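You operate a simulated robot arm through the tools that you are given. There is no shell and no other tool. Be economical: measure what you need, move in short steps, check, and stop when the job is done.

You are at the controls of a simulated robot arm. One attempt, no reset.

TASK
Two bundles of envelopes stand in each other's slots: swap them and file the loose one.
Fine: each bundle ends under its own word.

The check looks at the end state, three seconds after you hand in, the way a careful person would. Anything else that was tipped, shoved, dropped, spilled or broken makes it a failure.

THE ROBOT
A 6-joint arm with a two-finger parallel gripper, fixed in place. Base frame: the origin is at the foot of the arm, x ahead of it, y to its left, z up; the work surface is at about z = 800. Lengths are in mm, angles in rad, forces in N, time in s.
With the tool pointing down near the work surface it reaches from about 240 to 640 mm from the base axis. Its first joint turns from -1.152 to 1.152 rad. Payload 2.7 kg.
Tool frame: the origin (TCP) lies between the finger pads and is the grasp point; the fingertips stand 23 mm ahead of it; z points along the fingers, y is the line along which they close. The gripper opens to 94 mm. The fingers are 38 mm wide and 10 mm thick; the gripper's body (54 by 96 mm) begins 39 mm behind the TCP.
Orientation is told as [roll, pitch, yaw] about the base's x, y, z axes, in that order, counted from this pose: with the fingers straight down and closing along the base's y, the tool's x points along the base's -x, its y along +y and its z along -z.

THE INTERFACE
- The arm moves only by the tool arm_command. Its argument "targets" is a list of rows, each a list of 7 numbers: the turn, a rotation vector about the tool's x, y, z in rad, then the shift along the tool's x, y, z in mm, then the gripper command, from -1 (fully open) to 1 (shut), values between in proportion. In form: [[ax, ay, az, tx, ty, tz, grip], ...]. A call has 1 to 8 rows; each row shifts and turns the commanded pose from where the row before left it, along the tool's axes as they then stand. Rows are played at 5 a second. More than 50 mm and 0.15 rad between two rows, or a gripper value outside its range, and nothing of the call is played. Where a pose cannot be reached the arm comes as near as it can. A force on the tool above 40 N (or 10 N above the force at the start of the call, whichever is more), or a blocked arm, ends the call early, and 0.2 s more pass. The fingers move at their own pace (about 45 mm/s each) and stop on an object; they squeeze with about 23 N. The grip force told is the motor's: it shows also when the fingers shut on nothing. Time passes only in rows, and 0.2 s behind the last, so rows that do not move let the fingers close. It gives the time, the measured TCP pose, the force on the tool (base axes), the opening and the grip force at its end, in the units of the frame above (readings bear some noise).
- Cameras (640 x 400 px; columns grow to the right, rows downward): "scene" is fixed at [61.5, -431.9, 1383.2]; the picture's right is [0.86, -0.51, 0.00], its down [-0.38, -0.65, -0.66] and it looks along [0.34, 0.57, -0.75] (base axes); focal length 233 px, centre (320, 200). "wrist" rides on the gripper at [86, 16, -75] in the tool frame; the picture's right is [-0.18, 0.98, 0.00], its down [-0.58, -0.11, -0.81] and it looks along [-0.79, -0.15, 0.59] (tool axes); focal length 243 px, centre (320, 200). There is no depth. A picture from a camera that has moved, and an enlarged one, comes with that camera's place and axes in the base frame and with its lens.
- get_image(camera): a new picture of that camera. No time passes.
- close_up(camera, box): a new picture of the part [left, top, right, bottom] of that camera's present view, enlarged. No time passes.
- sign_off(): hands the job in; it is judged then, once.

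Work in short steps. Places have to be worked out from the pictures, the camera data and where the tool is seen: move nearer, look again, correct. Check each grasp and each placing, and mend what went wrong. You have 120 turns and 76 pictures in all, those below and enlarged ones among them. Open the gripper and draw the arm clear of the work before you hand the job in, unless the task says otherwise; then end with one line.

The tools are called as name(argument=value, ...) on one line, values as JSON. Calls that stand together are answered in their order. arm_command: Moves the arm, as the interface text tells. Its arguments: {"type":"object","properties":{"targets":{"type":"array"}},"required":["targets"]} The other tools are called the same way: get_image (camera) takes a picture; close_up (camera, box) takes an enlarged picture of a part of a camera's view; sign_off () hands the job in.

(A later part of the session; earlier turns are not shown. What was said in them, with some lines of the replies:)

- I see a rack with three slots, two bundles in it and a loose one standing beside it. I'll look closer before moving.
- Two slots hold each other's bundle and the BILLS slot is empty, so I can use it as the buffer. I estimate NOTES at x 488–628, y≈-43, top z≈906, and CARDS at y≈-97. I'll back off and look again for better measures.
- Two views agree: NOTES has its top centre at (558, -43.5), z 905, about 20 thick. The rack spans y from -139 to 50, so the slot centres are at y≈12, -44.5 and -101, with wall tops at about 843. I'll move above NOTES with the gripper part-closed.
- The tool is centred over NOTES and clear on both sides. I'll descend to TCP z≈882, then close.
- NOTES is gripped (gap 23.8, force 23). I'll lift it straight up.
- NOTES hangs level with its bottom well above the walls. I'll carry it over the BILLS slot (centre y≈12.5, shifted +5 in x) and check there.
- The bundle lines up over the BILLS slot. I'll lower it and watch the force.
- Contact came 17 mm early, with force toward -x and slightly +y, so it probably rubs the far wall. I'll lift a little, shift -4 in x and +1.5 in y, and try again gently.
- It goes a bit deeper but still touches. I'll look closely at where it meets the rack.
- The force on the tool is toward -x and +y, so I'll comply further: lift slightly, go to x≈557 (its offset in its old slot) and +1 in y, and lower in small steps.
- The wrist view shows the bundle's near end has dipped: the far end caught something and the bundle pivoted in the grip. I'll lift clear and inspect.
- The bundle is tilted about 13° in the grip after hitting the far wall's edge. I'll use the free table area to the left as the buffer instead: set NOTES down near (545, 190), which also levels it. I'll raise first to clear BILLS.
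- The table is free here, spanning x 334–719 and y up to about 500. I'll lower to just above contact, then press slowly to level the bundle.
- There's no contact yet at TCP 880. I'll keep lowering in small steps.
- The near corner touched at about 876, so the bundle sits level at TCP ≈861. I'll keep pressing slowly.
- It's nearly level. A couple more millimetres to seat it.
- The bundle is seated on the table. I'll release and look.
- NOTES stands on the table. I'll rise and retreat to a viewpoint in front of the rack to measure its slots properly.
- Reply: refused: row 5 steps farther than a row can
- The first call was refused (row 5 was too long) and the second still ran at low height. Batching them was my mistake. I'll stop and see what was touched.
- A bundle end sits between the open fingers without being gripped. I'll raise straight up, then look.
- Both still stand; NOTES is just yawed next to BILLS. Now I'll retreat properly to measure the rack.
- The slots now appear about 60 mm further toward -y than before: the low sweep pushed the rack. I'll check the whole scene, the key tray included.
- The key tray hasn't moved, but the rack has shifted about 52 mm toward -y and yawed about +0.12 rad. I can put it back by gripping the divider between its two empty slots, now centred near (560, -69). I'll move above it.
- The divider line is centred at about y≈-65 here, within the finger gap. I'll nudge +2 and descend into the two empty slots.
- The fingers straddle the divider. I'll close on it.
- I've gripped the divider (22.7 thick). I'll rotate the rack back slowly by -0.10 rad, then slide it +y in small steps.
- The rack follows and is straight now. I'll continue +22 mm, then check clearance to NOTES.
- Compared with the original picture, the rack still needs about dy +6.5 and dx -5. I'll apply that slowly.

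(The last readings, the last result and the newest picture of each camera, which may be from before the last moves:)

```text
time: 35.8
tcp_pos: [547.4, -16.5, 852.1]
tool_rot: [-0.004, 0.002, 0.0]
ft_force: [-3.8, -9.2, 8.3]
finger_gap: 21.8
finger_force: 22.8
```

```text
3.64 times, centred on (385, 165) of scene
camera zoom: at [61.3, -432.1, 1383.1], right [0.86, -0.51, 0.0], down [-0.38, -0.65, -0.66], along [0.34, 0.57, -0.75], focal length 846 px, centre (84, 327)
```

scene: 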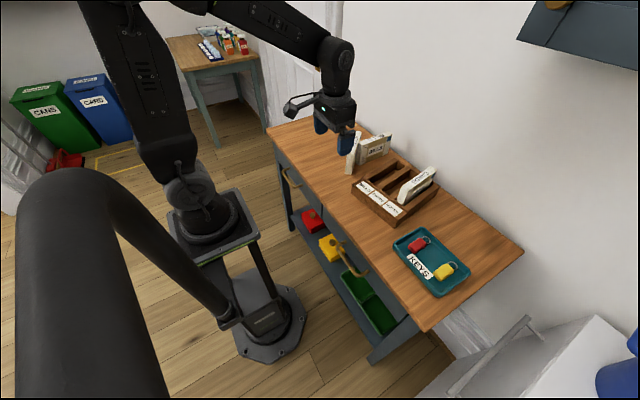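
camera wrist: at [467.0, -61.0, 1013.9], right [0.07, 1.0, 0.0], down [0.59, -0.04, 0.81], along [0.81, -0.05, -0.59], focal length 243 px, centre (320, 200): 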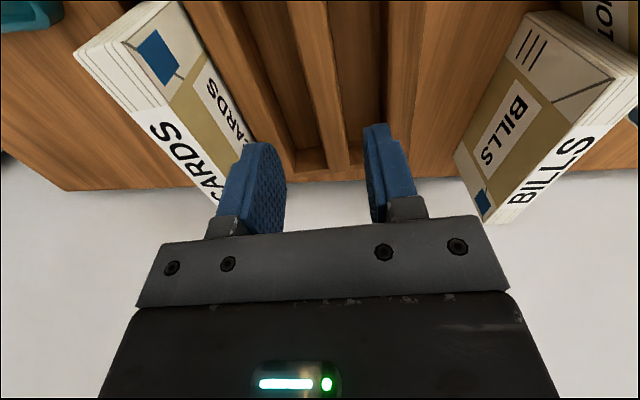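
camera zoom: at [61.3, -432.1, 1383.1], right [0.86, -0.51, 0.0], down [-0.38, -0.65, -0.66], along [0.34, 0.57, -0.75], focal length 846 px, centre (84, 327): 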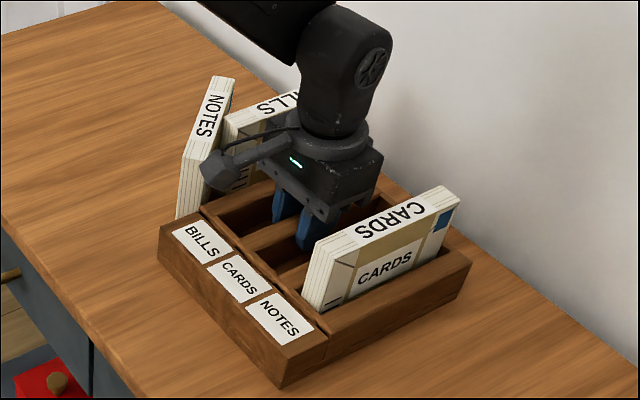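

The rack matches its original pixels to within about 2 px. I'll release the divider and rise to z≈1010.

arm_command(targets=[[0, 0, 0, -0.5, 0, 0, 0.45], [0, 0, 0, 0, 0, 0, 0.2], [0, 0, 0, 0, 0, 0, 0.06], [0, 0, 0, 0, 0, -15, 0.06], [0, 0, 0, 0, 0, -40, 0.06], [0, 0, 0, 0, 0, -45, 0.06], [0, 0, 0, 0, 0, -45, 0.06], [0, 0, 0, 0, 0, 0, 0.06]])

get_image(camera="wrist")

```text
time: 37.6
tcp_pos: [549.7, -17.1, 997.4]
tool_rot: [-0.001, -0.002, 0.003]
ft_force: [0.0, -0.4, 0.8]
finger_gap: 44.3
finger_force: 0.1
```

```text
33 pictures are left
camera wrist: at [462.5, 0.5, 1071.6], right [0.18, 0.98, 0.0], down [0.58, -0.11, 0.81], along [0.79, -0.15, -0.59], focal length 243 px, centre (320, 200)
```

wrist: 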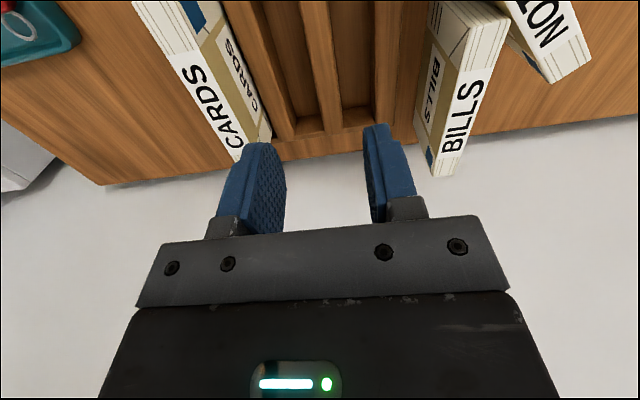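

The rack is fine. I'll retreat to the front viewpoint to measure slot edges with the arm out of the way.

arm_command(targets=[[0, 0, 0, 42, -5, -12, -0.3], [0, 0, 0, 42, -5, -12, -0.6], [0, 0, 0, 42, -5, -12, -1], [0, 0, 0, 42, -5, -12, -1], [0, 0, 0, 42, -5, -12, -1], [0, 0, 0, 0, 0, 0, -1]])

close_up(camera="wrist", box=[240, 70, 440, 210])

close_up(camera="scene", box=[350, 140, 430, 200])

```text
time: 39.0
tcp_pos: [341.3, -42.4, 1055.8]
tool_rot: [-0.002, 0.0, 0.001]
ft_force: [0.7, 0.5, 0.5]
finger_gap: 93.9
finger_force: 0.1
```

```text
2.86 times, centred on (340, 140) of wrist
camera zoom: at [254.3, -24.6, 1130.2], right [0.18, 0.98, 0.0], down [0.58, -0.11, 0.81], along [0.79, -0.15, -0.59], focal length 693 px, centre (263, 371)
```

zoom: 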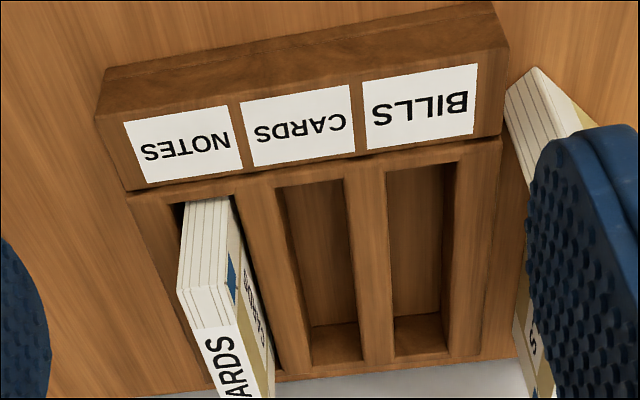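

```text
6.67 times, centred on (390, 170) of scene
camera zoom: at [61.5, -431.9, 1383.2], right [0.86, -0.51, 0.0], down [-0.38, -0.65, -0.66], along [0.34, 0.57, -0.75], focal length 1551 px, centre (-147, 400)
```

zoom: 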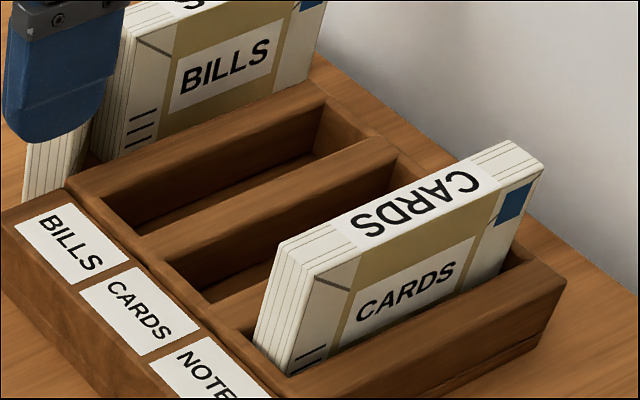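

Refined geometry: wall tops z≈848, slots x≈481–633 (centre 557), slot centres y≈11, -44.5 and -100. CARDS stands at x centre ≈560, y≈-97. I'll move above CARDS.

arm_command(targets=[[0, 0, 0, -36.5, -9.1, 16, 0.06], [0, 0, 0, -36.5, -9.1, 16, 0.06], [0, 0, 0, -36.5, -9.1, 16, 0.06], [0, 0, 0, -36.5, -9.1, 16, 0.06], [0, 0, 0, -36.5, -9.1, 16, 0.06], [0, 0, 0, -35, -9.1, 16, 0.06], [0, 0, 0, 0, 0, 0, 0.06]])

get_image(camera="wrist")

```text
time: 40.6
tcp_pos: [557.4, -96.3, 960.4]
tool_rot: [-0.002, -0.002, 0.0]
ft_force: [-0.7, 1.0, -0.4]
finger_gap: 44.1
finger_force: 0.1
```

```text
30 pictures are left
camera wrist: at [470.7, -79.6, 1033.8], right [0.18, 0.98, 0.0], down [0.58, -0.11, 0.81], along [0.79, -0.15, -0.59], focal length 243 px, centre (320, 200)
```

wrist: 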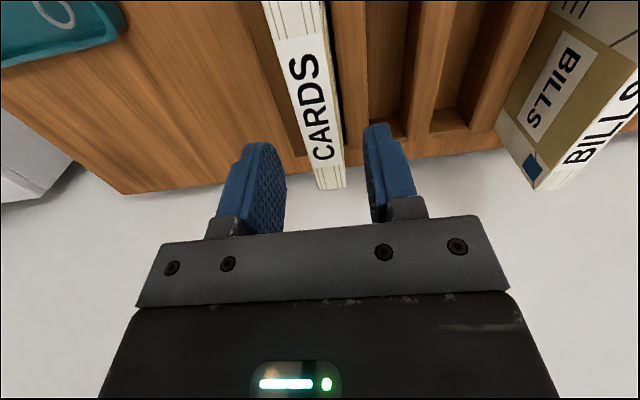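

CARDS sits centred between the fingers. I'll descend to z≈883 and grip in one call.

arm_command(targets=[[0, 0, 0.0, -2, -1, 25, 0.06], [0, 0, 0, 0, 0, 25, 0.06], [0, 0, 0, 0, 0, 17, 0.06], [0, 0, 0, 0, 0, 11, 0.06], [0, 0, 0, 0, 0, 0, 0.4], [0, 0, 0, 0, 0, 0, 1], [0, 0, 0, 0, 0, 0, 1], [0, 0, 0, 0, 0, 0, 1]])

get_image(camera="wrist")

```text
time: 42.4
tcp_pos: [558.5, -98.7, 883.1]
tool_rot: [-0.002, 0.0, 0.002]
ft_force: [0.0, 0.4, -0.6]
finger_gap: 23.8
finger_force: 22.6
```

```text
29 pictures are left
camera wrist: at [472.7, -80.9, 956.2], right [0.18, 0.98, 0.0], down [0.58, -0.11, 0.81], along [0.79, -0.15, -0.59], focal length 243 px, centre (320, 200)
```

wrist: 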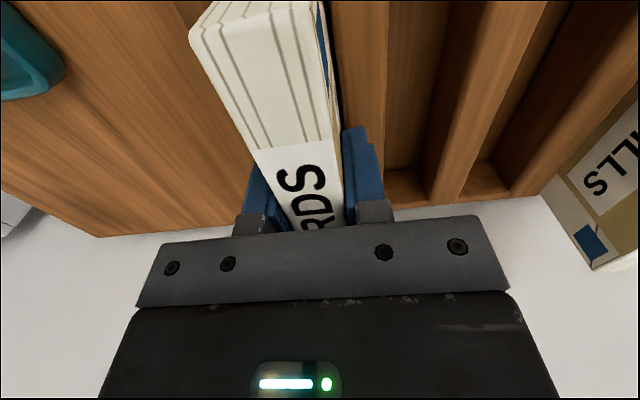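

CARDS is gripped (23.8). I'll lift and shift +54 in y to over the middle slot.

arm_command(targets=[[0, 0, 0, 0, 0, -10, 1], [0, 0, 0, 0, 0, -20, 1], [0, 0, 0, 0, 0, -20, 1], [0, 0, 0, 0, 0, -10, 1], [0, 0, 0, 0, 18, 0, 1], [0, 0, 0, 0, 20, 0, 1], [0, 0, 0, 0, 16, 0, 1], [0, 0, 0, 0, 0, 0, 1]])

close_up(camera="scene", box=[350, 130, 430, 190])

get_image(camera="wrist")

```text
time: 44.2
tcp_pos: [557.7, -43.0, 942.9]
tool_rot: [-0.002, -0.002, 0.002]
ft_force: [0.1, 0.6, -1.4]
finger_gap: 23.5
finger_force: 23.1
```

```text
6.67 times, centred on (390, 160) of scene
camera zoom: at [61.5, -431.9, 1383.2], right [0.86, -0.51, 0.0], down [-0.38, -0.65, -0.66], along [0.34, 0.57, -0.75], focal length 1551 px, centre (-147, 467)
```

zoom: 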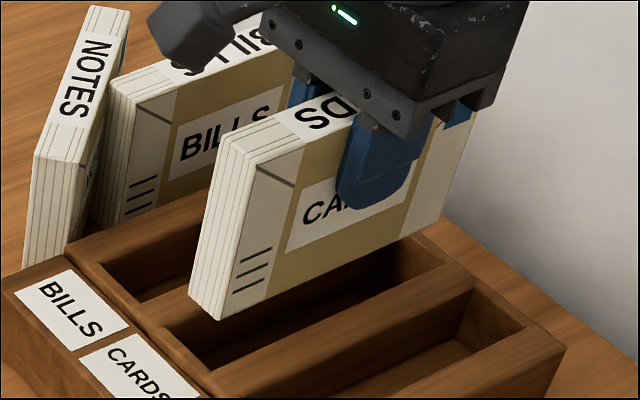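

```text
27 pictures are left
camera wrist: at [472.4, -26.0, 1015.9], right [0.18, 0.98, 0.0], down [0.58, -0.11, 0.81], along [0.79, -0.15, -0.59], focal length 243 px, centre (320, 200)
```

wrist: 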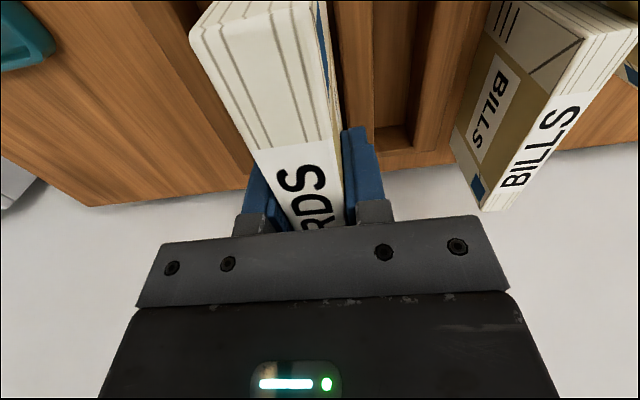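

It's level, with the near end at x≈487. I'll lower with x -1.5, in small steps.

arm_command(targets=[[0, 0, 0, 1.5, -0.5, 15, 1], [0, 0, 0, 0, 0, 10, 1], [0, 0, 0, 0, 0, 5, 1], [0, 0, 0, 0, 0, 4, 1], [0, 0, 0, 0, 0, 4, 1], [0, 0, 0, 0, 0, 0, 1]])

```text
time: 45.6
tcp_pos: [556.5, -44.6, 903.1]
tool_rot: [-0.002, -0.003, 0.001]
ft_force: [0.5, 0.1, -0.2]
finger_gap: 23.8
finger_force: 23.6
```

There's no contact with the bottom at the wall tops. I'll continue slowly.

arm_command(targets=[[0, 0, 0, 0, 0, 3, 1], [0, 0, 0, 0, 0, 3, 1], [0, 0, 0, 0, 0, 3, 1], [0, 0, 0, 0, 0, 0, 1]])

get_image(camera="wrist")

```text
time: 46.6
tcp_pos: [557.4, -43.9, 896.4]
tool_rot: [-0.001, 0.0, 0.002]
ft_force: [0.4, -0.2, -0.5]
finger_gap: 24.1
finger_force: 23.0
```

```text
26 pictures are left
camera wrist: at [470.9, -27.4, 968.8], right [0.18, 0.98, 0.0], down [0.58, -0.11, 0.81], along [0.79, -0.15, -0.59], focal length 243 px, centre (320, 200)
```

wrist: 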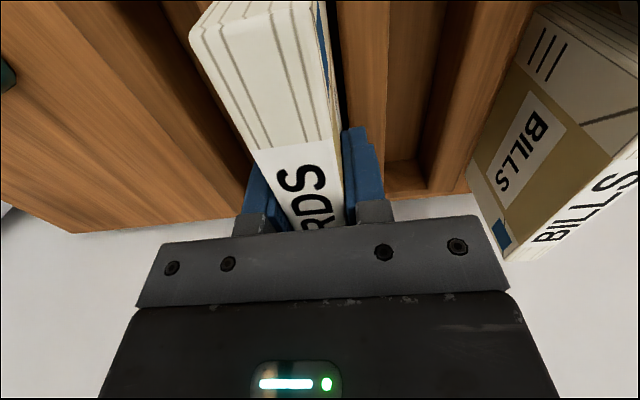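

It's still level with no force. I'll continue to the floor.

arm_command(targets=[[0, 0, 0, 0, 0, 3, 1], [0, 0, 0, 0, 0, 3, 1], [0, 0, 0, 0, 0, 3, 1], [0, 0, 0, 0, 0, 2, 1], [0, 0, 0, 0, 0, 0, 1]])

```text
time: 47.8
tcp_pos: [556.7, -44.1, 884.8]
tool_rot: [-0.002, -0.002, 0.0]
ft_force: [0.3, 0.6, -2.1]
finger_gap: 23.7
finger_force: 22.3
```

It's at 884.8, within 2 mm of the floor. I'll lower 1.5 more, release, rise and look.

arm_command(targets=[[0, 0, 0, 0, 0, 1.5, 1], [0, 0, 0, 0, 0, 0, 0.45], [0, 0, 0, 0, 0, 0, 0.2], [0, 0, 0, 0, 0, 0, 0.06], [0, 0, 0, 0, 0, -20, 0.06], [0, 0, 0, 0, 0, -40, 0.06], [0, 0, 0, 0, 0, -40, 0.06], [0, 0, 0, 0, 0, -40, 0.06]])

get_image(camera="wrist")

close_up(camera="scene", box=[320, 110, 450, 220])

```text
time: 49.6
tcp_pos: [556.7, -41.2, 1024.3]
tool_rot: [-0.001, -0.002, 0.001]
ft_force: [-0.8, 0.5, 0.1]
finger_gap: 44.2
finger_force: 0.0
```

```text
25 pictures are left
camera wrist: at [469.9, -24.1, 1097.7], right [0.18, 0.98, 0.0], down [0.58, -0.11, 0.81], along [0.79, -0.15, -0.59], focal length 243 px, centre (320, 200)
```

wrist: 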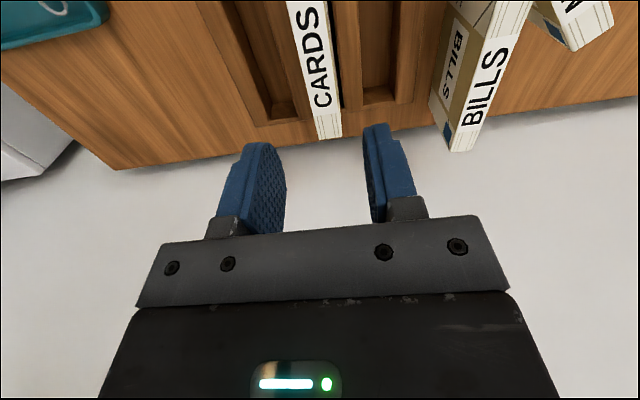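

```text
3.64 times, centred on (385, 165) of scene
camera zoom: at [61.5, -431.9, 1383.2], right [0.86, -0.51, 0.0], down [-0.38, -0.65, -0.66], along [0.34, 0.57, -0.75], focal length 846 px, centre (84, 327)
```

zoom: 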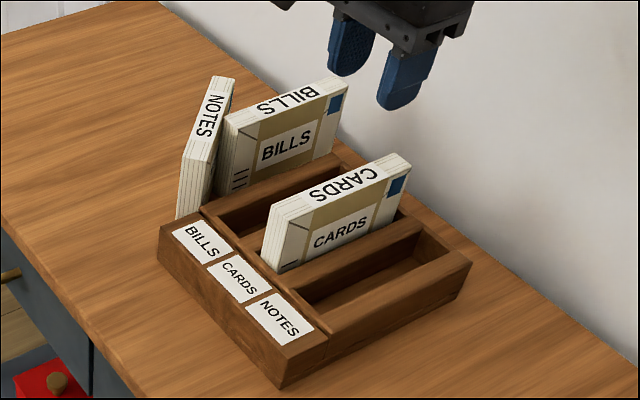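

CARDS is filed correctly. Next I'll get a good view of NOTES to find its yaw.

arm_command(targets=[[0, 0, 0, 22, 28, -5, -1], [0, 0, 0, 22, 28, -5, -1], [0, 0, 0, 22, 28, -5, -1], [0, 0, 0, 22, 28, -5, -1], [0, 0, 0, 22, 28, -5, -1], [0, 0, 0, 0, 0, 0, -1]])

close_up(camera="wrist", box=[220, 20, 460, 200])

```text
time: 51.0
tcp_pos: [446.8, 97.3, 1049.1]
tool_rot: [-0.002, -0.001, -0.001]
ft_force: [-1.3, 0.6, -0.7]
finger_gap: 94.0
finger_force: 0.1
```

```text
2.22 times, centred on (340, 110) of wrist
camera zoom: at [359.8, 114.9, 1122.4], right [0.18, 0.98, 0.0], down [0.58, -0.11, 0.81], along [0.79, -0.15, -0.59], focal length 539 px, centre (276, 400)
```

zoom: 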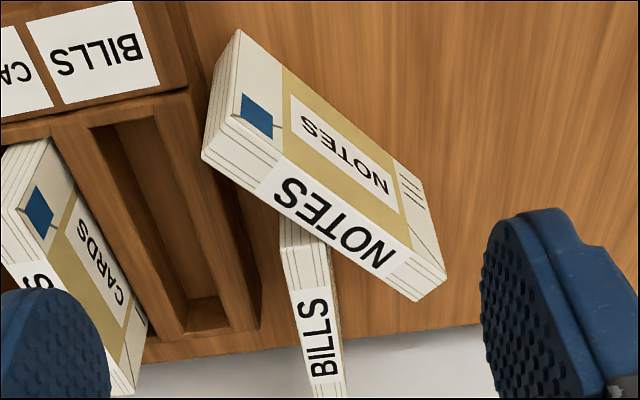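

NOTES is upright at yaw ≈0.75, centre (531, 115), with BILLS's near corner against it at mid-length. BILLS is graspable at its own centre near (608, 96), so I'll file BILLS first. I'll move above it.

arm_command(targets=[[0, 0, 0, -40, 0, 22, 0.06], [0, 0, 0, -40, 0, 22, 0.06], [0, 0, 0, -40, 0, 22, 0.06], [0, 0, 0, -40, 0, 22, 0.06], [0, 0, 0, 0, 0, 0, 0.06]])

get_image(camera="wrist")

```text
time: 52.2
tcp_pos: [605.0, 94.7, 959.8]
tool_rot: [-0.003, -0.001, 0.001]
ft_force: [-0.1, -0.2, 0.4]
finger_gap: 44.3
finger_force: 0.0
```

```text
22 pictures are left
camera wrist: at [518.2, 112.7, 1033.7], right [0.18, 0.98, 0.0], down [0.58, -0.11, 0.81], along [0.79, -0.15, -0.59], focal length 243 px, centre (320, 200)
```

wrist: 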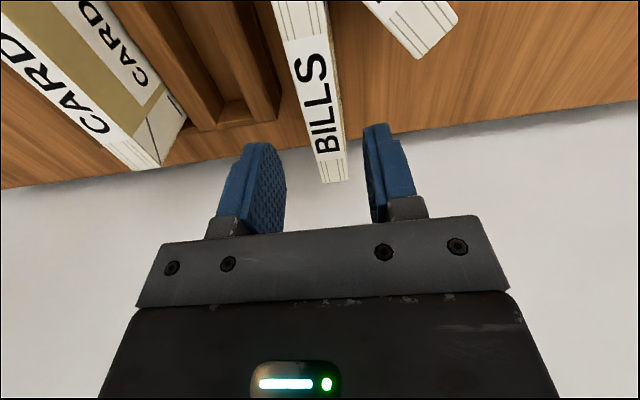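

BILLS spans x≈551–694, y≈94. I'll grasp at x≈615 (7 mm off centre), TCP z≈863.

arm_command(targets=[[0, 0, 0, -10, -0.5, 25, 0.06], [0, 0, 0, 0, 0, 30, 0.06], [0, 0, 0, 0, 0, 25, 0.06], [0, 0, 0, 0, 0, 17, 0.06], [0, 0, 0, 0, 0, 0, 0.06]])

```text
time: 53.4
tcp_pos: [615.9, 95.4, 864.5]
tool_rot: [-0.001, -0.002, 0.001]
ft_force: [-0.7, 0.2, -0.2]
finger_gap: 44.4
finger_force: 0.1
```

Reached without contact. I'll close.

arm_command(targets=[[0, 0, 0, 0, -0.5, 0, 0.4], [0, 0, 0, 0, 0, 0, 1], [0, 0, 0, 0, 0, 0, 1], [0, 0, 0, 0, 0, 0, 1]])

get_image(camera="wrist")

```text
time: 54.4
tcp_pos: [617.7, 95.0, 864.5]
tool_rot: [-0.003, -0.001, 0.002]
ft_force: [0.6, 0.3, 1.7]
finger_gap: 23.7
finger_force: 23.0
```

```text
21 pictures are left
camera wrist: at [530.2, 112.5, 937.9], right [0.18, 0.98, 0.0], down [0.58, -0.11, 0.81], along [0.79, -0.15, -0.59], focal length 243 px, centre (320, 200)
```

wrist: 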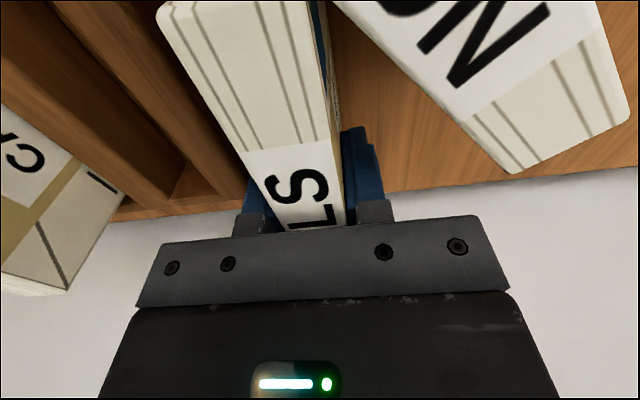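

BILLS is gripped with its near end about 73 mm behind the TCP. I'll lift straight up 88 mm.

arm_command(targets=[[0, 0, 0, 0, 0, -4, 1], [0, 0, 0, 0, 0, -10, 1], [0, 0, 0, 0, 0, -20, 1], [0, 0, 0, 0, 0, -27, 1], [0, 0, 0, 0, 0, -27, 1], [0, 0, 0, 0, 0, 0, 1]])

close_up(camera="scene", box=[320, 90, 450, 200])

```text
time: 55.8
tcp_pos: [616.6, 94.8, 952.0]
tool_rot: [0.0, -0.001, 0.0]
ft_force: [0.3, 0.4, -1.4]
finger_gap: 23.8
finger_force: 23.2
```

```text
3.64 times, centred on (385, 145) of scene
camera zoom: at [61.5, -431.9, 1383.2], right [0.86, -0.51, 0.0], down [-0.38, -0.65, -0.66], along [0.34, 0.57, -0.75], focal length 846 px, centre (84, 400)
```

zoom: 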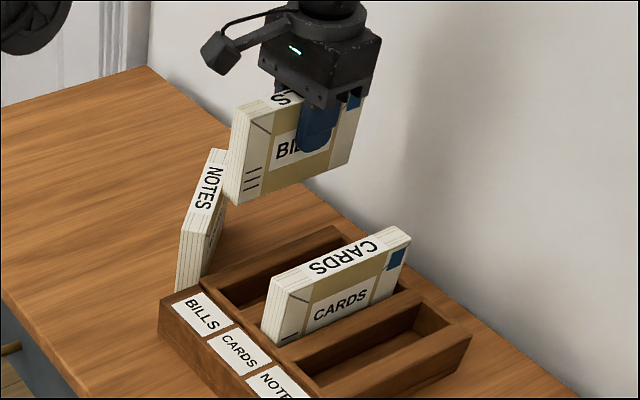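

BILLS hangs level and NOTES still stands. I'll move -y first, then -x, to over the BILLS slot.

arm_command(targets=[[0, 0, 0, 0, -28, 0, 1], [0, 0, 0, 0, -28, 0, 1], [0, 0, 0, 0, -27.5, 0, 1], [0, 0, 0, 30, 0, 0, 1], [0, 0, 0, 28.5, 0, 0, 1], [0, 0, 0, 0, 0, 0, 1]])

arm_command(targets=[[0, 0, 0, 0, 0, 15, 1], [0, 0, 0, 0, 0, 10, 1], [0, 0, 0, 0, 0, 0, 1]])

close_up(camera="scene", box=[350, 130, 430, 190])

get_image(camera="wrist")

```text
time: 57.2
tcp_pos: [559.2, 11.7, 951.6]
tool_rot: [-0.002, -0.002, 0.002]
ft_force: [-0.3, 0.1, -1.5]
finger_gap: 23.9
finger_force: 23.1
```

```text
time: 58.0
tcp_pos: [559.2, 12.0, 924.5]
tool_rot: [-0.002, -0.002, 0.001]
ft_force: [0.2, 1.1, -1.0]
finger_gap: 23.9
finger_force: 22.7
```

```text
6.67 times, centred on (390, 160) of scene
camera zoom: at [61.5, -431.9, 1383.2], right [0.86, -0.51, 0.0], down [-0.38, -0.65, -0.66], along [0.34, 0.57, -0.75], focal length 1551 px, centre (-147, 467)
```

zoom: 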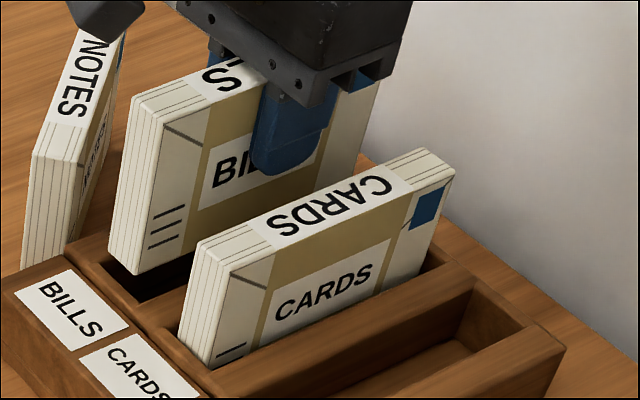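

```text
18 pictures are left
camera wrist: at [472.2, 29.3, 998.4], right [0.18, 0.98, 0.0], down [0.58, -0.11, 0.81], along [0.79, -0.15, -0.59], focal length 243 px, centre (320, 200)
```

wrist: 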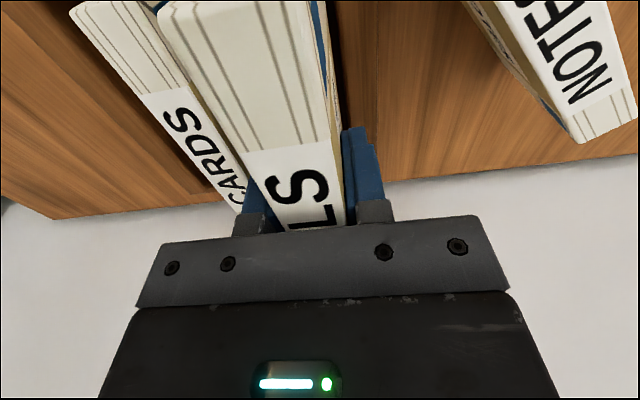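

BILLS' near end is at x≈484, so I'll shift +1 and lower in steps.

arm_command(targets=[[0, 0, 0, -1, -0.5, 8, 1], [0, 0, 0, 0, 0, 5, 1], [0, 0, 0, 0, 0, 4, 1], [0, 0, 0, 0, 0, 4, 1], [0, 0, 0, 0, 0, 0, 1]])

arm_command(targets=[[0, 0, 0, 0, 0, 3, 1], [0, 0, 0, 0, 0, 3, 1], [0, 0, 0, 0, 0, 0, 1]])

```text
time: 59.2
tcp_pos: [560.6, 11.2, 905.4]
tool_rot: [-0.001, -0.001, 0.002]
ft_force: [3.0, -0.4, -1.1]
finger_gap: 23.9
finger_force: 22.6
```

```text
time: 60.0
tcp_pos: [560.0, 11.1, 899.2]
tool_rot: [-0.001, -0.002, 0.002]
ft_force: [2.6, -0.4, 0.9]
finger_gap: 23.5
finger_force: 23.3
```

The force is toward +x, so the near end lightly rubs the near wall. I'll shift +2.5 in x and recheck.

arm_command(targets=[[0, 0, 0, -2.5, 0, 0, 1], [0, 0, 0, 0, 0, 0, 1]])

get_image(camera="wrist")

```text
time: 60.6
tcp_pos: [562.3, 11.9, 899.8]
tool_rot: [-0.002, 0.001, 0.0]
ft_force: [-0.9, 0.0, -1.5]
finger_gap: 23.7
finger_force: 23.6
```

```text
17 pictures are left
camera wrist: at [475.5, 28.1, 972.8], right [0.18, 0.98, 0.0], down [0.58, -0.11, 0.81], along [0.79, -0.15, -0.59], focal length 243 px, centre (320, 200)
```

wrist: 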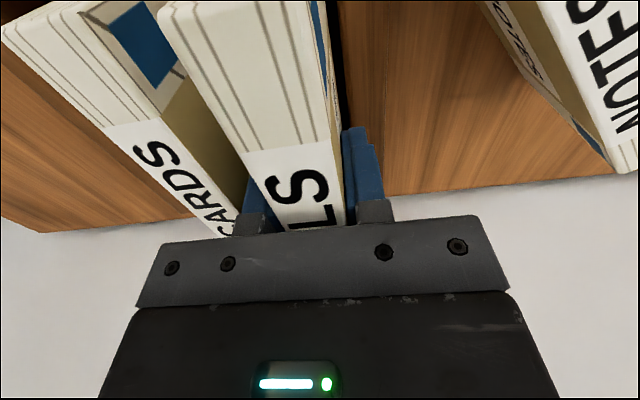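

It's free and still level. I'll lower to the floor (TCP ≈886).

arm_command(targets=[[0, 0, 0, 0, 0, 3, 1], [0, 0, 0, 0, 0, 3, 1], [0, 0, 0, 0, 0, 3, 1], [0, 0, 0, 0, 0, 2, 1], [0, 0, 0, 0, 0, 0, 1]])

```text
time: 61.8
tcp_pos: [561.8, 9.5, 888.3]
tool_rot: [-0.003, -0.002, 0.002]
ft_force: [0.4, 0.4, -1.4]
finger_gap: 23.6
finger_force: 22.8
```

No contact yet. I'll go 2 mm lower, release and rise.

arm_command(targets=[[0, 0, 0, 0, 0, 2, 1], [0, 0, 0, 0, 0, 0, 0.45], [0, 0, 0, 0, 0, 0, 0.2], [0, 0, 0, 0, 0, 0, 0.06], [0, 0, 0, 0, 0, -20, 0.06], [0, 0, 0, 0, 0, -40, 0.06], [0, 0, 0, 0, 0, -40, 0.06], [0, 0, 0, 0, 0, -40, 0.06]])

close_up(camera="scene", box=[320, 110, 450, 220])

```text
time: 63.6
tcp_pos: [562.7, 10.5, 1027.1]
tool_rot: [-0.003, -0.002, 0.003]
ft_force: [-0.7, -0.4, -0.1]
finger_gap: 44.2
finger_force: 0.1
```

```text
3.64 times, centred on (385, 165) of scene
camera zoom: at [61.5, -431.9, 1383.2], right [0.86, -0.51, 0.0], down [-0.38, -0.65, -0.66], along [0.34, 0.57, -0.75], focal length 846 px, centre (84, 327)
```

zoom: 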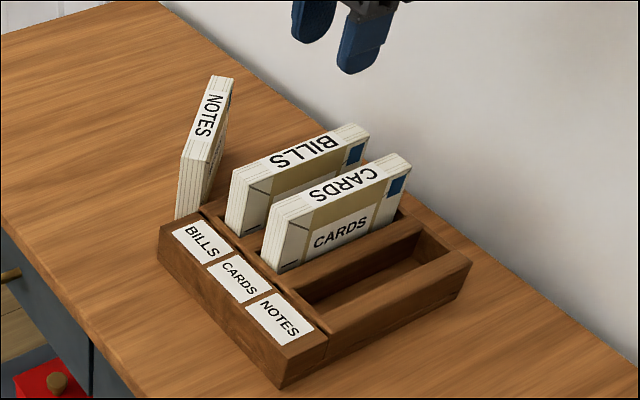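

BILLS is filed. Now I'll move above NOTES at (531, 115) and yaw the tool +0.747 to match it.

arm_command(targets=[[0, 0, 0, 10.4, 34.7, 20, 0.06], [0, 0, 0, 10.4, 34.7, 20, 0.06], [0, 0, 0, 10.4, 34.7, 20, 0.06], [0, 0, -0.149, 0, 0, 0, 0.06], [0, 0, -0.149, 0, 0, 0, 0.06], [0, 0, -0.149, 0, 0, 0, 0.06], [0, 0, -0.149, 0, 0, 0, 0.06], [0, 0, -0.149, 0, 0, 0, 0.06]])

get_image(camera="wrist")

```text
time: 65.4
tcp_pos: [530.6, 116.0, 966.3]
tool_rot: [-0.004, 0.001, 0.749]
ft_force: [-0.6, -0.1, -0.4]
finger_gap: 44.1
finger_force: 0.1
```

```text
15 pictures are left
camera wrist: at [456.1, 69.9, 1039.3], right [-0.53, 0.85, 0.0], down [0.5, 0.32, 0.81], along [0.68, 0.43, -0.59], focal length 243 px, centre (320, 200)
```

wrist: 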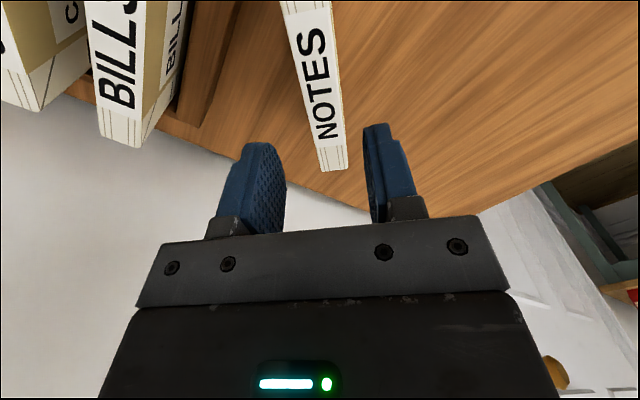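

NOTES is aligned, with its centre about 8 mm ahead. I'll shift along and descend to TCP ≈863.

arm_command(targets=[[0, 0, 0, -8, 0, 25, 0.06], [0, 0, 0, 0, 0, 30, 0.06], [0, 0, 0, 0, 0, 30, 0.06], [0, 0, 0, 0, 0, 18, 0.06], [0, 0, 0, 0, 0, 0, 0.06]])

```text
time: 66.6
tcp_pos: [536.1, 120.7, 863.2]
tool_rot: [-0.003, -0.001, 0.747]
ft_force: [-0.3, 0.2, -0.4]
finger_gap: 44.3
finger_force: 0.2
```

No contact. I'll close, lift a little and check.

arm_command(targets=[[0, 0, 0, 0, 0, 0, 0.4], [0, 0, 0, 0, 0, 0, 1], [0, 0, 0, 0, 0, 0, 1], [0, 0, 0, 0, 0, 0, 1], [0, 0, 0, 0, 0, -10, 1], [0, 0, 0, 0, 0, 0, 1]])

get_image(camera="wrist")

```text
time: 68.0
tcp_pos: [536.4, 121.9, 871.6]
tool_rot: [-0.001, 0.003, 0.748]
ft_force: [0.1, 0.1, -1.4]
finger_gap: 23.6
finger_force: 22.6
```

```text
14 pictures are left
camera wrist: at [462.3, 75.8, 945.9], right [-0.53, 0.85, 0.0], down [0.5, 0.32, 0.81], along [0.68, 0.43, -0.59], focal length 243 px, centre (320, 200)
```

wrist: 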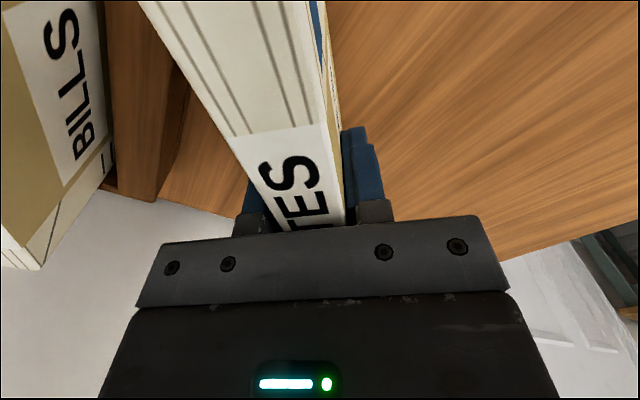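

NOTES is gripped, its centre about 7 mm behind the TCP. I'll lift to z≈992 so it clears the filed bundles, and turn back to yaw 0.

arm_command(targets=[[0, 0, 0, 0, 0, -40, 1], [0, 0, 0, 0, 0, -40, 1], [0, 0, 0, 0, 0, -40, 1], [0, 0, 0.149, 0, 0, 0, 1], [0, 0, 0.149, 0, 0, 0, 1], [0, 0, 0.149, 0, 0, 0, 1], [0, 0, 0.149, 0, 0, 0, 1], [0, 0, 0.149, 0, 0, 0, 1]])

```text
time: 69.8
tcp_pos: [536.7, 119.9, 992.2]
tool_rot: [-0.005, -0.001, -0.002]
ft_force: [-0.2, 0.4, -1.2]
finger_gap: 24.0
finger_force: 22.5
```

Held and straight. I'll carry it across to over the NOTES slot, (565, -100).

arm_command(targets=[[0, 0, 0, -8, -40, 0, 1], [0, 0, 0, -8, -45, 0, 1], [0, 0, 0, -8, -45, 0, 1], [0, 0, 0, -4.5, -45, 0, 1], [0, 0, 0, 0, -45, 0, 1], [0, 0, 0, 0, 0, 0, 1]])

get_image(camera="wrist")

close_up(camera="scene", box=[350, 130, 430, 190])

```text
time: 71.2
tcp_pos: [565.4, -99.7, 995.7]
tool_rot: [-0.002, -0.001, 0.002]
ft_force: [-0.3, 0.2, -0.1]
finger_gap: 23.6
finger_force: 23.3
```

```text
13 pictures are left
camera wrist: at [479.5, -82.4, 1068.5], right [0.18, 0.98, 0.0], down [0.58, -0.11, 0.81], along [0.79, -0.15, -0.59], focal length 243 px, centre (320, 200)
```

wrist: 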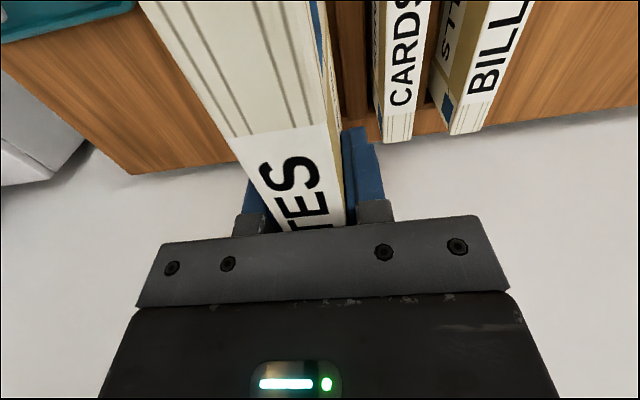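

```text
6.67 times, centred on (390, 160) of scene
camera zoom: at [61.5, -431.9, 1383.2], right [0.86, -0.51, 0.0], down [-0.38, -0.65, -0.66], along [0.34, 0.57, -0.75], focal length 1551 px, centre (-147, 467)
```

zoom: 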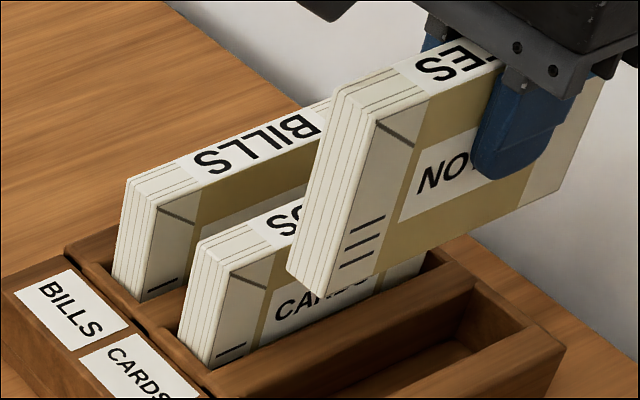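

Near end ≈488 and bottom ≈932, as planned. I'll lower to just above the walls.

arm_command(targets=[[0, 0, 0, 0, -0.5, 25, 1], [0, 0, 0, 0, 0, 25, 1], [0, 0, 0, 0, 0, 20, 1], [0, 0, 0, 0, 0, 0, 1]])

close_up(camera="scene", box=[360, 140, 440, 200])

```text
time: 72.2
tcp_pos: [564.9, -97.5, 924.1]
tool_rot: [-0.002, -0.003, 0.001]
ft_force: [0.5, 0.4, -1.0]
finger_gap: 24.1
finger_force: 23.1
```

```text
6.67 times, centred on (400, 170) of scene
camera zoom: at [61.5, -431.9, 1383.2], right [0.86, -0.51, 0.0], down [-0.38, -0.65, -0.66], along [0.34, 0.57, -0.75], focal length 1551 px, centre (-213, 400)
```

zoom: 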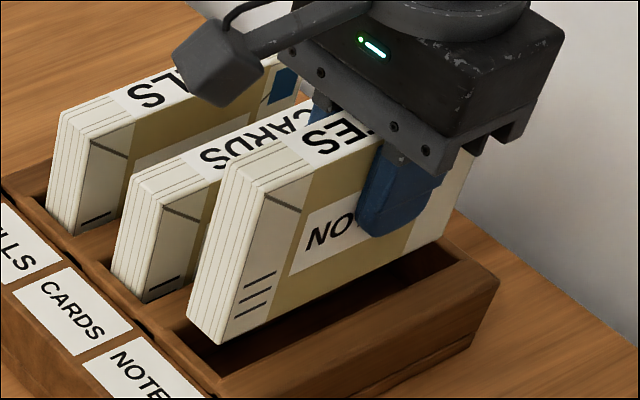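

It looks about 2 mm high in y, so I'll shift -2 and lower in small steps.

arm_command(targets=[[0, 0, 0, 0, -2, 5, 1], [0, 0, 0, 0, 0, 5, 1], [0, 0, 0, 0, 0, 5, 1], [0, 0, 0, 0, 0, 4, 1], [0, 0, 0, 0, 0, 3, 1], [0, 0, 0, 0, 0, 0, 1]])

```text
time: 73.6
tcp_pos: [565.8, -100.8, 902.2]
tool_rot: [-0.004, -0.003, 0.002]
ft_force: [6.0, -1.1, 9.2]
finger_gap: 23.9
finger_force: 22.9
```

Contact with +x force: the near end touched the near wall. I'll lift off and check the tilt.

arm_command(targets=[[0, 0, 0, 0, 0, -8, 1], [0, 0, 0, 0, 0, -8, 1], [0, 0, 0, 0, 0, 0, 1]])

get_image(camera="wrist")

close_up(camera="scene", box=[360, 140, 440, 200])

```text
time: 74.4
tcp_pos: [564.3, -101.2, 919.5]
tool_rot: [-0.002, 0.0, 0.003]
ft_force: [-0.2, -1.1, -1.9]
finger_gap: 24.0
finger_force: 23.5
```

```text
10 pictures are left
camera wrist: at [478.3, -84.4, 991.4], right [0.18, 0.98, 0.0], down [0.58, -0.11, 0.81], along [0.79, -0.15, -0.59], focal length 243 px, centre (320, 200)
```

wrist: 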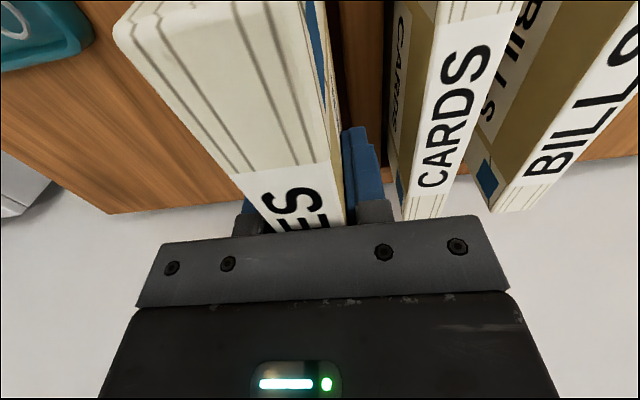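

```text
6.67 times, centred on (400, 170) of scene
camera zoom: at [61.5, -431.9, 1383.2], right [0.86, -0.51, 0.0], down [-0.38, -0.65, -0.66], along [0.34, 0.57, -0.75], focal length 1551 px, centre (-213, 400)
```

zoom: 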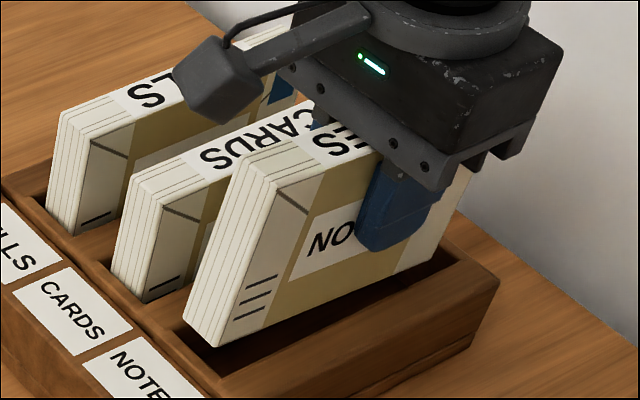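

The near end caught and the bundle tilted about 0.19 rad (far end down). I'll lift, pitch the tool to level the bundle, and shift +4 in x.

arm_command(targets=[[0, 0, 0, 0, 0, -20, 1], [0, -0.095, 0, 0, 0, 0, 1], [0, -0.095, 0, 0, 0, 0, 1], [0, 0, 0, 0, 0, 0, 1]])

close_up(camera="scene", box=[360, 130, 440, 190])

```text
time: 75.4
tcp_pos: [565.0, -101.5, 939.2]
tool_rot: [-0.001, -0.192, 0.001]
ft_force: [0.2, 0.5, -1.1]
finger_gap: 23.7
finger_force: 23.0
```

```text
6.67 times, centred on (400, 160) of scene
camera zoom: at [61.5, -431.9, 1383.2], right [0.86, -0.51, 0.0], down [-0.38, -0.65, -0.66], along [0.34, 0.57, -0.75], focal length 1551 px, centre (-213, 467)
```

zoom: 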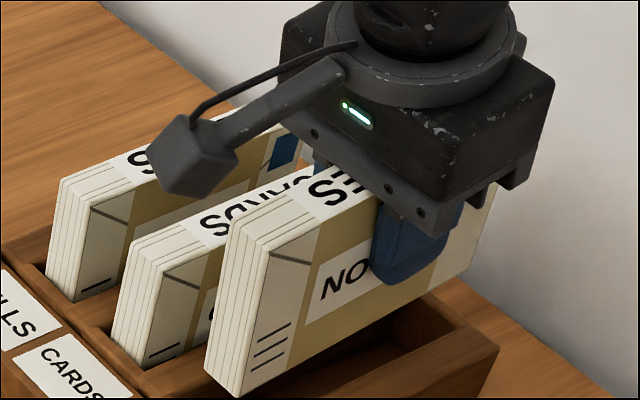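

Compared with the earlier level picture, the bottom edge is slightly too steep: I over-rotated by about 0.065. I'll correct that, shift +x, and lower to just above the wall.

arm_command(targets=[[0, 0.065, 0, 0, 0, 0, 1], [0, 0, 0, 0, 0, 0, 1]])

close_up(camera="scene", box=[360, 130, 440, 190])

```text
time: 76.0
tcp_pos: [564.3, -102.3, 939.3]
tool_rot: [0.0, -0.125, 0.002]
ft_force: [1.0, 0.0, -1.4]
finger_gap: 23.8
finger_force: 23.0
```

```text
6.67 times, centred on (400, 160) of scene
camera zoom: at [61.5, -431.9, 1383.2], right [0.86, -0.51, 0.0], down [-0.38, -0.65, -0.66], along [0.34, 0.57, -0.75], focal length 1551 px, centre (-213, 467)
```

zoom: 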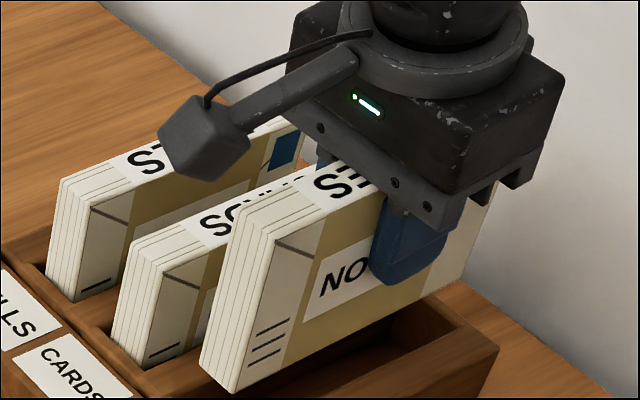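

It's close to level. I'll shift +3.5 in x and +1 in y, take off another 0.02 of pitch, and lower in small steps (in tool axes, tilted about 0.1).

arm_command(targets=[[0, 0.02, 0, -3.5, 1, 0, 1], [0, 0, 0, 1, 0, 10, 1], [0, 0, 0, 1, 0, 10, 1], [0, 0, 0, 0.5, 0, 6, 1], [0, 0, 0, 0, 0, 0, 1]])

```text
time: 77.2
tcp_pos: [568.2, -101.5, 913.1]
tool_rot: [-0.002, -0.105, 0.002]
ft_force: [-0.4, -0.3, -0.7]
finger_gap: 23.7
finger_force: 22.9
```

Good: x 568, no contact. I'll continue in 3 mm steps.

arm_command(targets=[[0, 0, 0, 0.3, 0, 3, 1], [0, 0, 0, 0.3, 0, 3, 1], [0, 0, 0, 0.3, 0, 3, 1], [0, 0, 0, 0, 0, 0, 1]])

arm_command(targets=[[0, 0, 0, 0.3, 0, 2, 1], [0, 0, 0, 0, 0, 0, 1]])

```text
time: 78.2
tcp_pos: [568.7, -100.4, 903.2]
tool_rot: [-0.002, -0.106, 0.002]
ft_force: [-0.1, -0.1, -1.2]
finger_gap: 23.9
finger_force: 23.4
```

```text
time: 78.8
tcp_pos: [569.1, -101.3, 901.7]
tool_rot: [0.0, -0.106, 0.003]
ft_force: [-0.5, -0.7, -2.1]
finger_gap: 23.8
finger_force: 22.9
```

It's past the earlier contact height with no force. I'll continue.

arm_command(targets=[[0, 0, 0, 0.3, 0, 2, 1], [0, 0, 0, 0.3, 0, 2, 1], [0, 0, 0, 0.3, 0, 2, 1], [0, 0, 0, 0, 0, 0, 1]])

close_up(camera="scene", box=[360, 140, 440, 200])

```text
time: 79.8
tcp_pos: [567.7, -101.6, 894.5]
tool_rot: [-0.001, -0.106, 0.0]
ft_force: [-0.8, 0.1, -0.8]
finger_gap: 23.5
finger_force: 22.7
```

```text
6.67 times, centred on (400, 170) of scene
camera zoom: at [61.5, -431.9, 1383.2], right [0.86, -0.51, 0.0], down [-0.38, -0.65, -0.66], along [0.34, 0.57, -0.75], focal length 1551 px, centre (-213, 400)
```

zoom: 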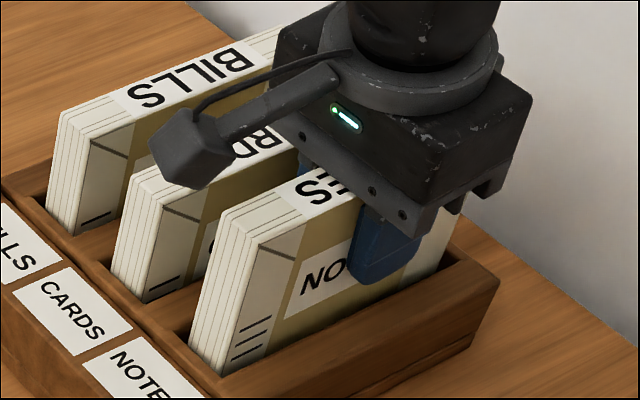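

It's inside the slot and level. I'll lower to the floor.

arm_command(targets=[[0, 0, 0, 0.3, 0, 3, 1], [0, 0, 0, 0.2, 0, 2, 1], [0, 0, 0, 0.2, 0, 2, 1], [0, 0, 0, 0, 0, 0, 1]])

```text
time: 80.8
tcp_pos: [569.4, -100.8, 887.2]
tool_rot: [-0.001, -0.106, 0.003]
ft_force: [-0.4, 0.0, -0.8]
finger_gap: 23.8
finger_force: 23.0
```

arm_command(targets=[[0, 0, 0, 0.2, 0, 2, 1], [0, 0, 0, 0, 0, 0, 1]])

```text
time: 81.4
tcp_pos: [569.3, -100.7, 885.0]
tool_rot: [-0.004, -0.106, 0.001]
ft_force: [0.9, -1.1, -0.9]
finger_gap: 23.7
finger_force: 22.4
```

It's essentially at the floor. I'll go 1.5 mm lower, release, and rise vertically.

arm_command(targets=[[0, 0, 0, 0.1, 0, 1.5, 1], [0, 0, 0, 0, 0, 0, 0.45], [0, 0, 0, 0, 0, 0, 0.2], [0, 0, 0, 0, 0, 0, 0.06], [0, 0, 0, -2, 0, -20, 0.06], [0, 0, 0, -4, 0, -40, 0.06], [0, 0, 0, -4, 0, -40, 0.06], [0, 0.106, 0, 0, 0, -20, 0.06]])

close_up(camera="scene", box=[320, 110, 450, 220])

```text
time: 83.2
tcp_pos: [566.6, -102.4, 1003.8]
tool_rot: [-0.003, 0.0, 0.001]
ft_force: [0.1, 0.0, 1.3]
finger_gap: 44.2
finger_force: 0.0
```

```text
3.64 times, centred on (385, 165) of scene
camera zoom: at [61.5, -431.9, 1383.2], right [0.86, -0.51, 0.0], down [-0.38, -0.65, -0.66], along [0.34, 0.57, -0.75], focal length 846 px, centre (84, 327)
```

zoom: 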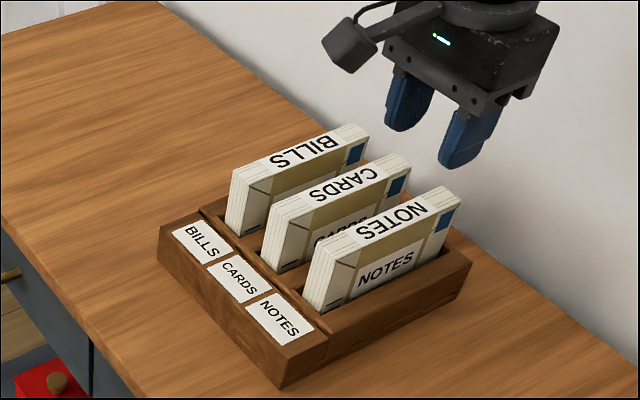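

All three stand under their own words. I'll retreat to the starting pose with the gripper open and take a last look.

arm_command(targets=[[0, 0, 0, 20, 10, -25, -1], [0, 0, 0, 25, 10, -25, -1], [0, 0, 0, 25, 10, -25, -1], [0, 0, 0, 25, 10, -25, -1], [0, 0, 0, 25, 8, -23, -1], [0, 0, 0, 0, 0, 0, -1]])

get_image(camera="wrist")

get_image(camera="scene")

```text
time: 84.6
tcp_pos: [446.6, -53.0, 1126.1]
tool_rot: [-0.001, -0.001, 0.003]
ft_force: [0.1, 0.0, -0.2]
finger_gap: 94.0
finger_force: 0.0
```

```text
4 pictures are left
camera wrist: at [360.4, -36.0, 1200.5], right [0.18, 0.98, 0.0], down [0.58, -0.11, 0.81], along [0.79, -0.15, -0.59], focal length 243 px, centre (320, 200)
```

wrist: 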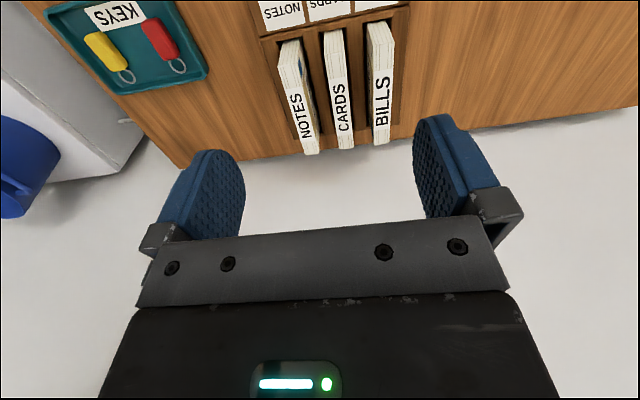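

```text
3 pictures are left
```

scene: 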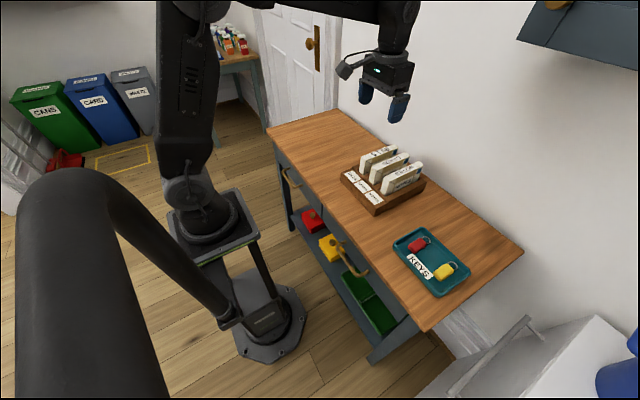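

The rack is back within a few millimetres of its original place, the tray is untouched, and all bundles are filed. The arm is clear with the gripper open, so I'm handing in.

sign_off()

```text
The job is handed in.
```

BILLS, CARDS and NOTES each stand under their own word; along the way I knocked the rack about 50 mm out of place and pushed NOTES askew with a bad move, then put the rack back to within a few millimetres.
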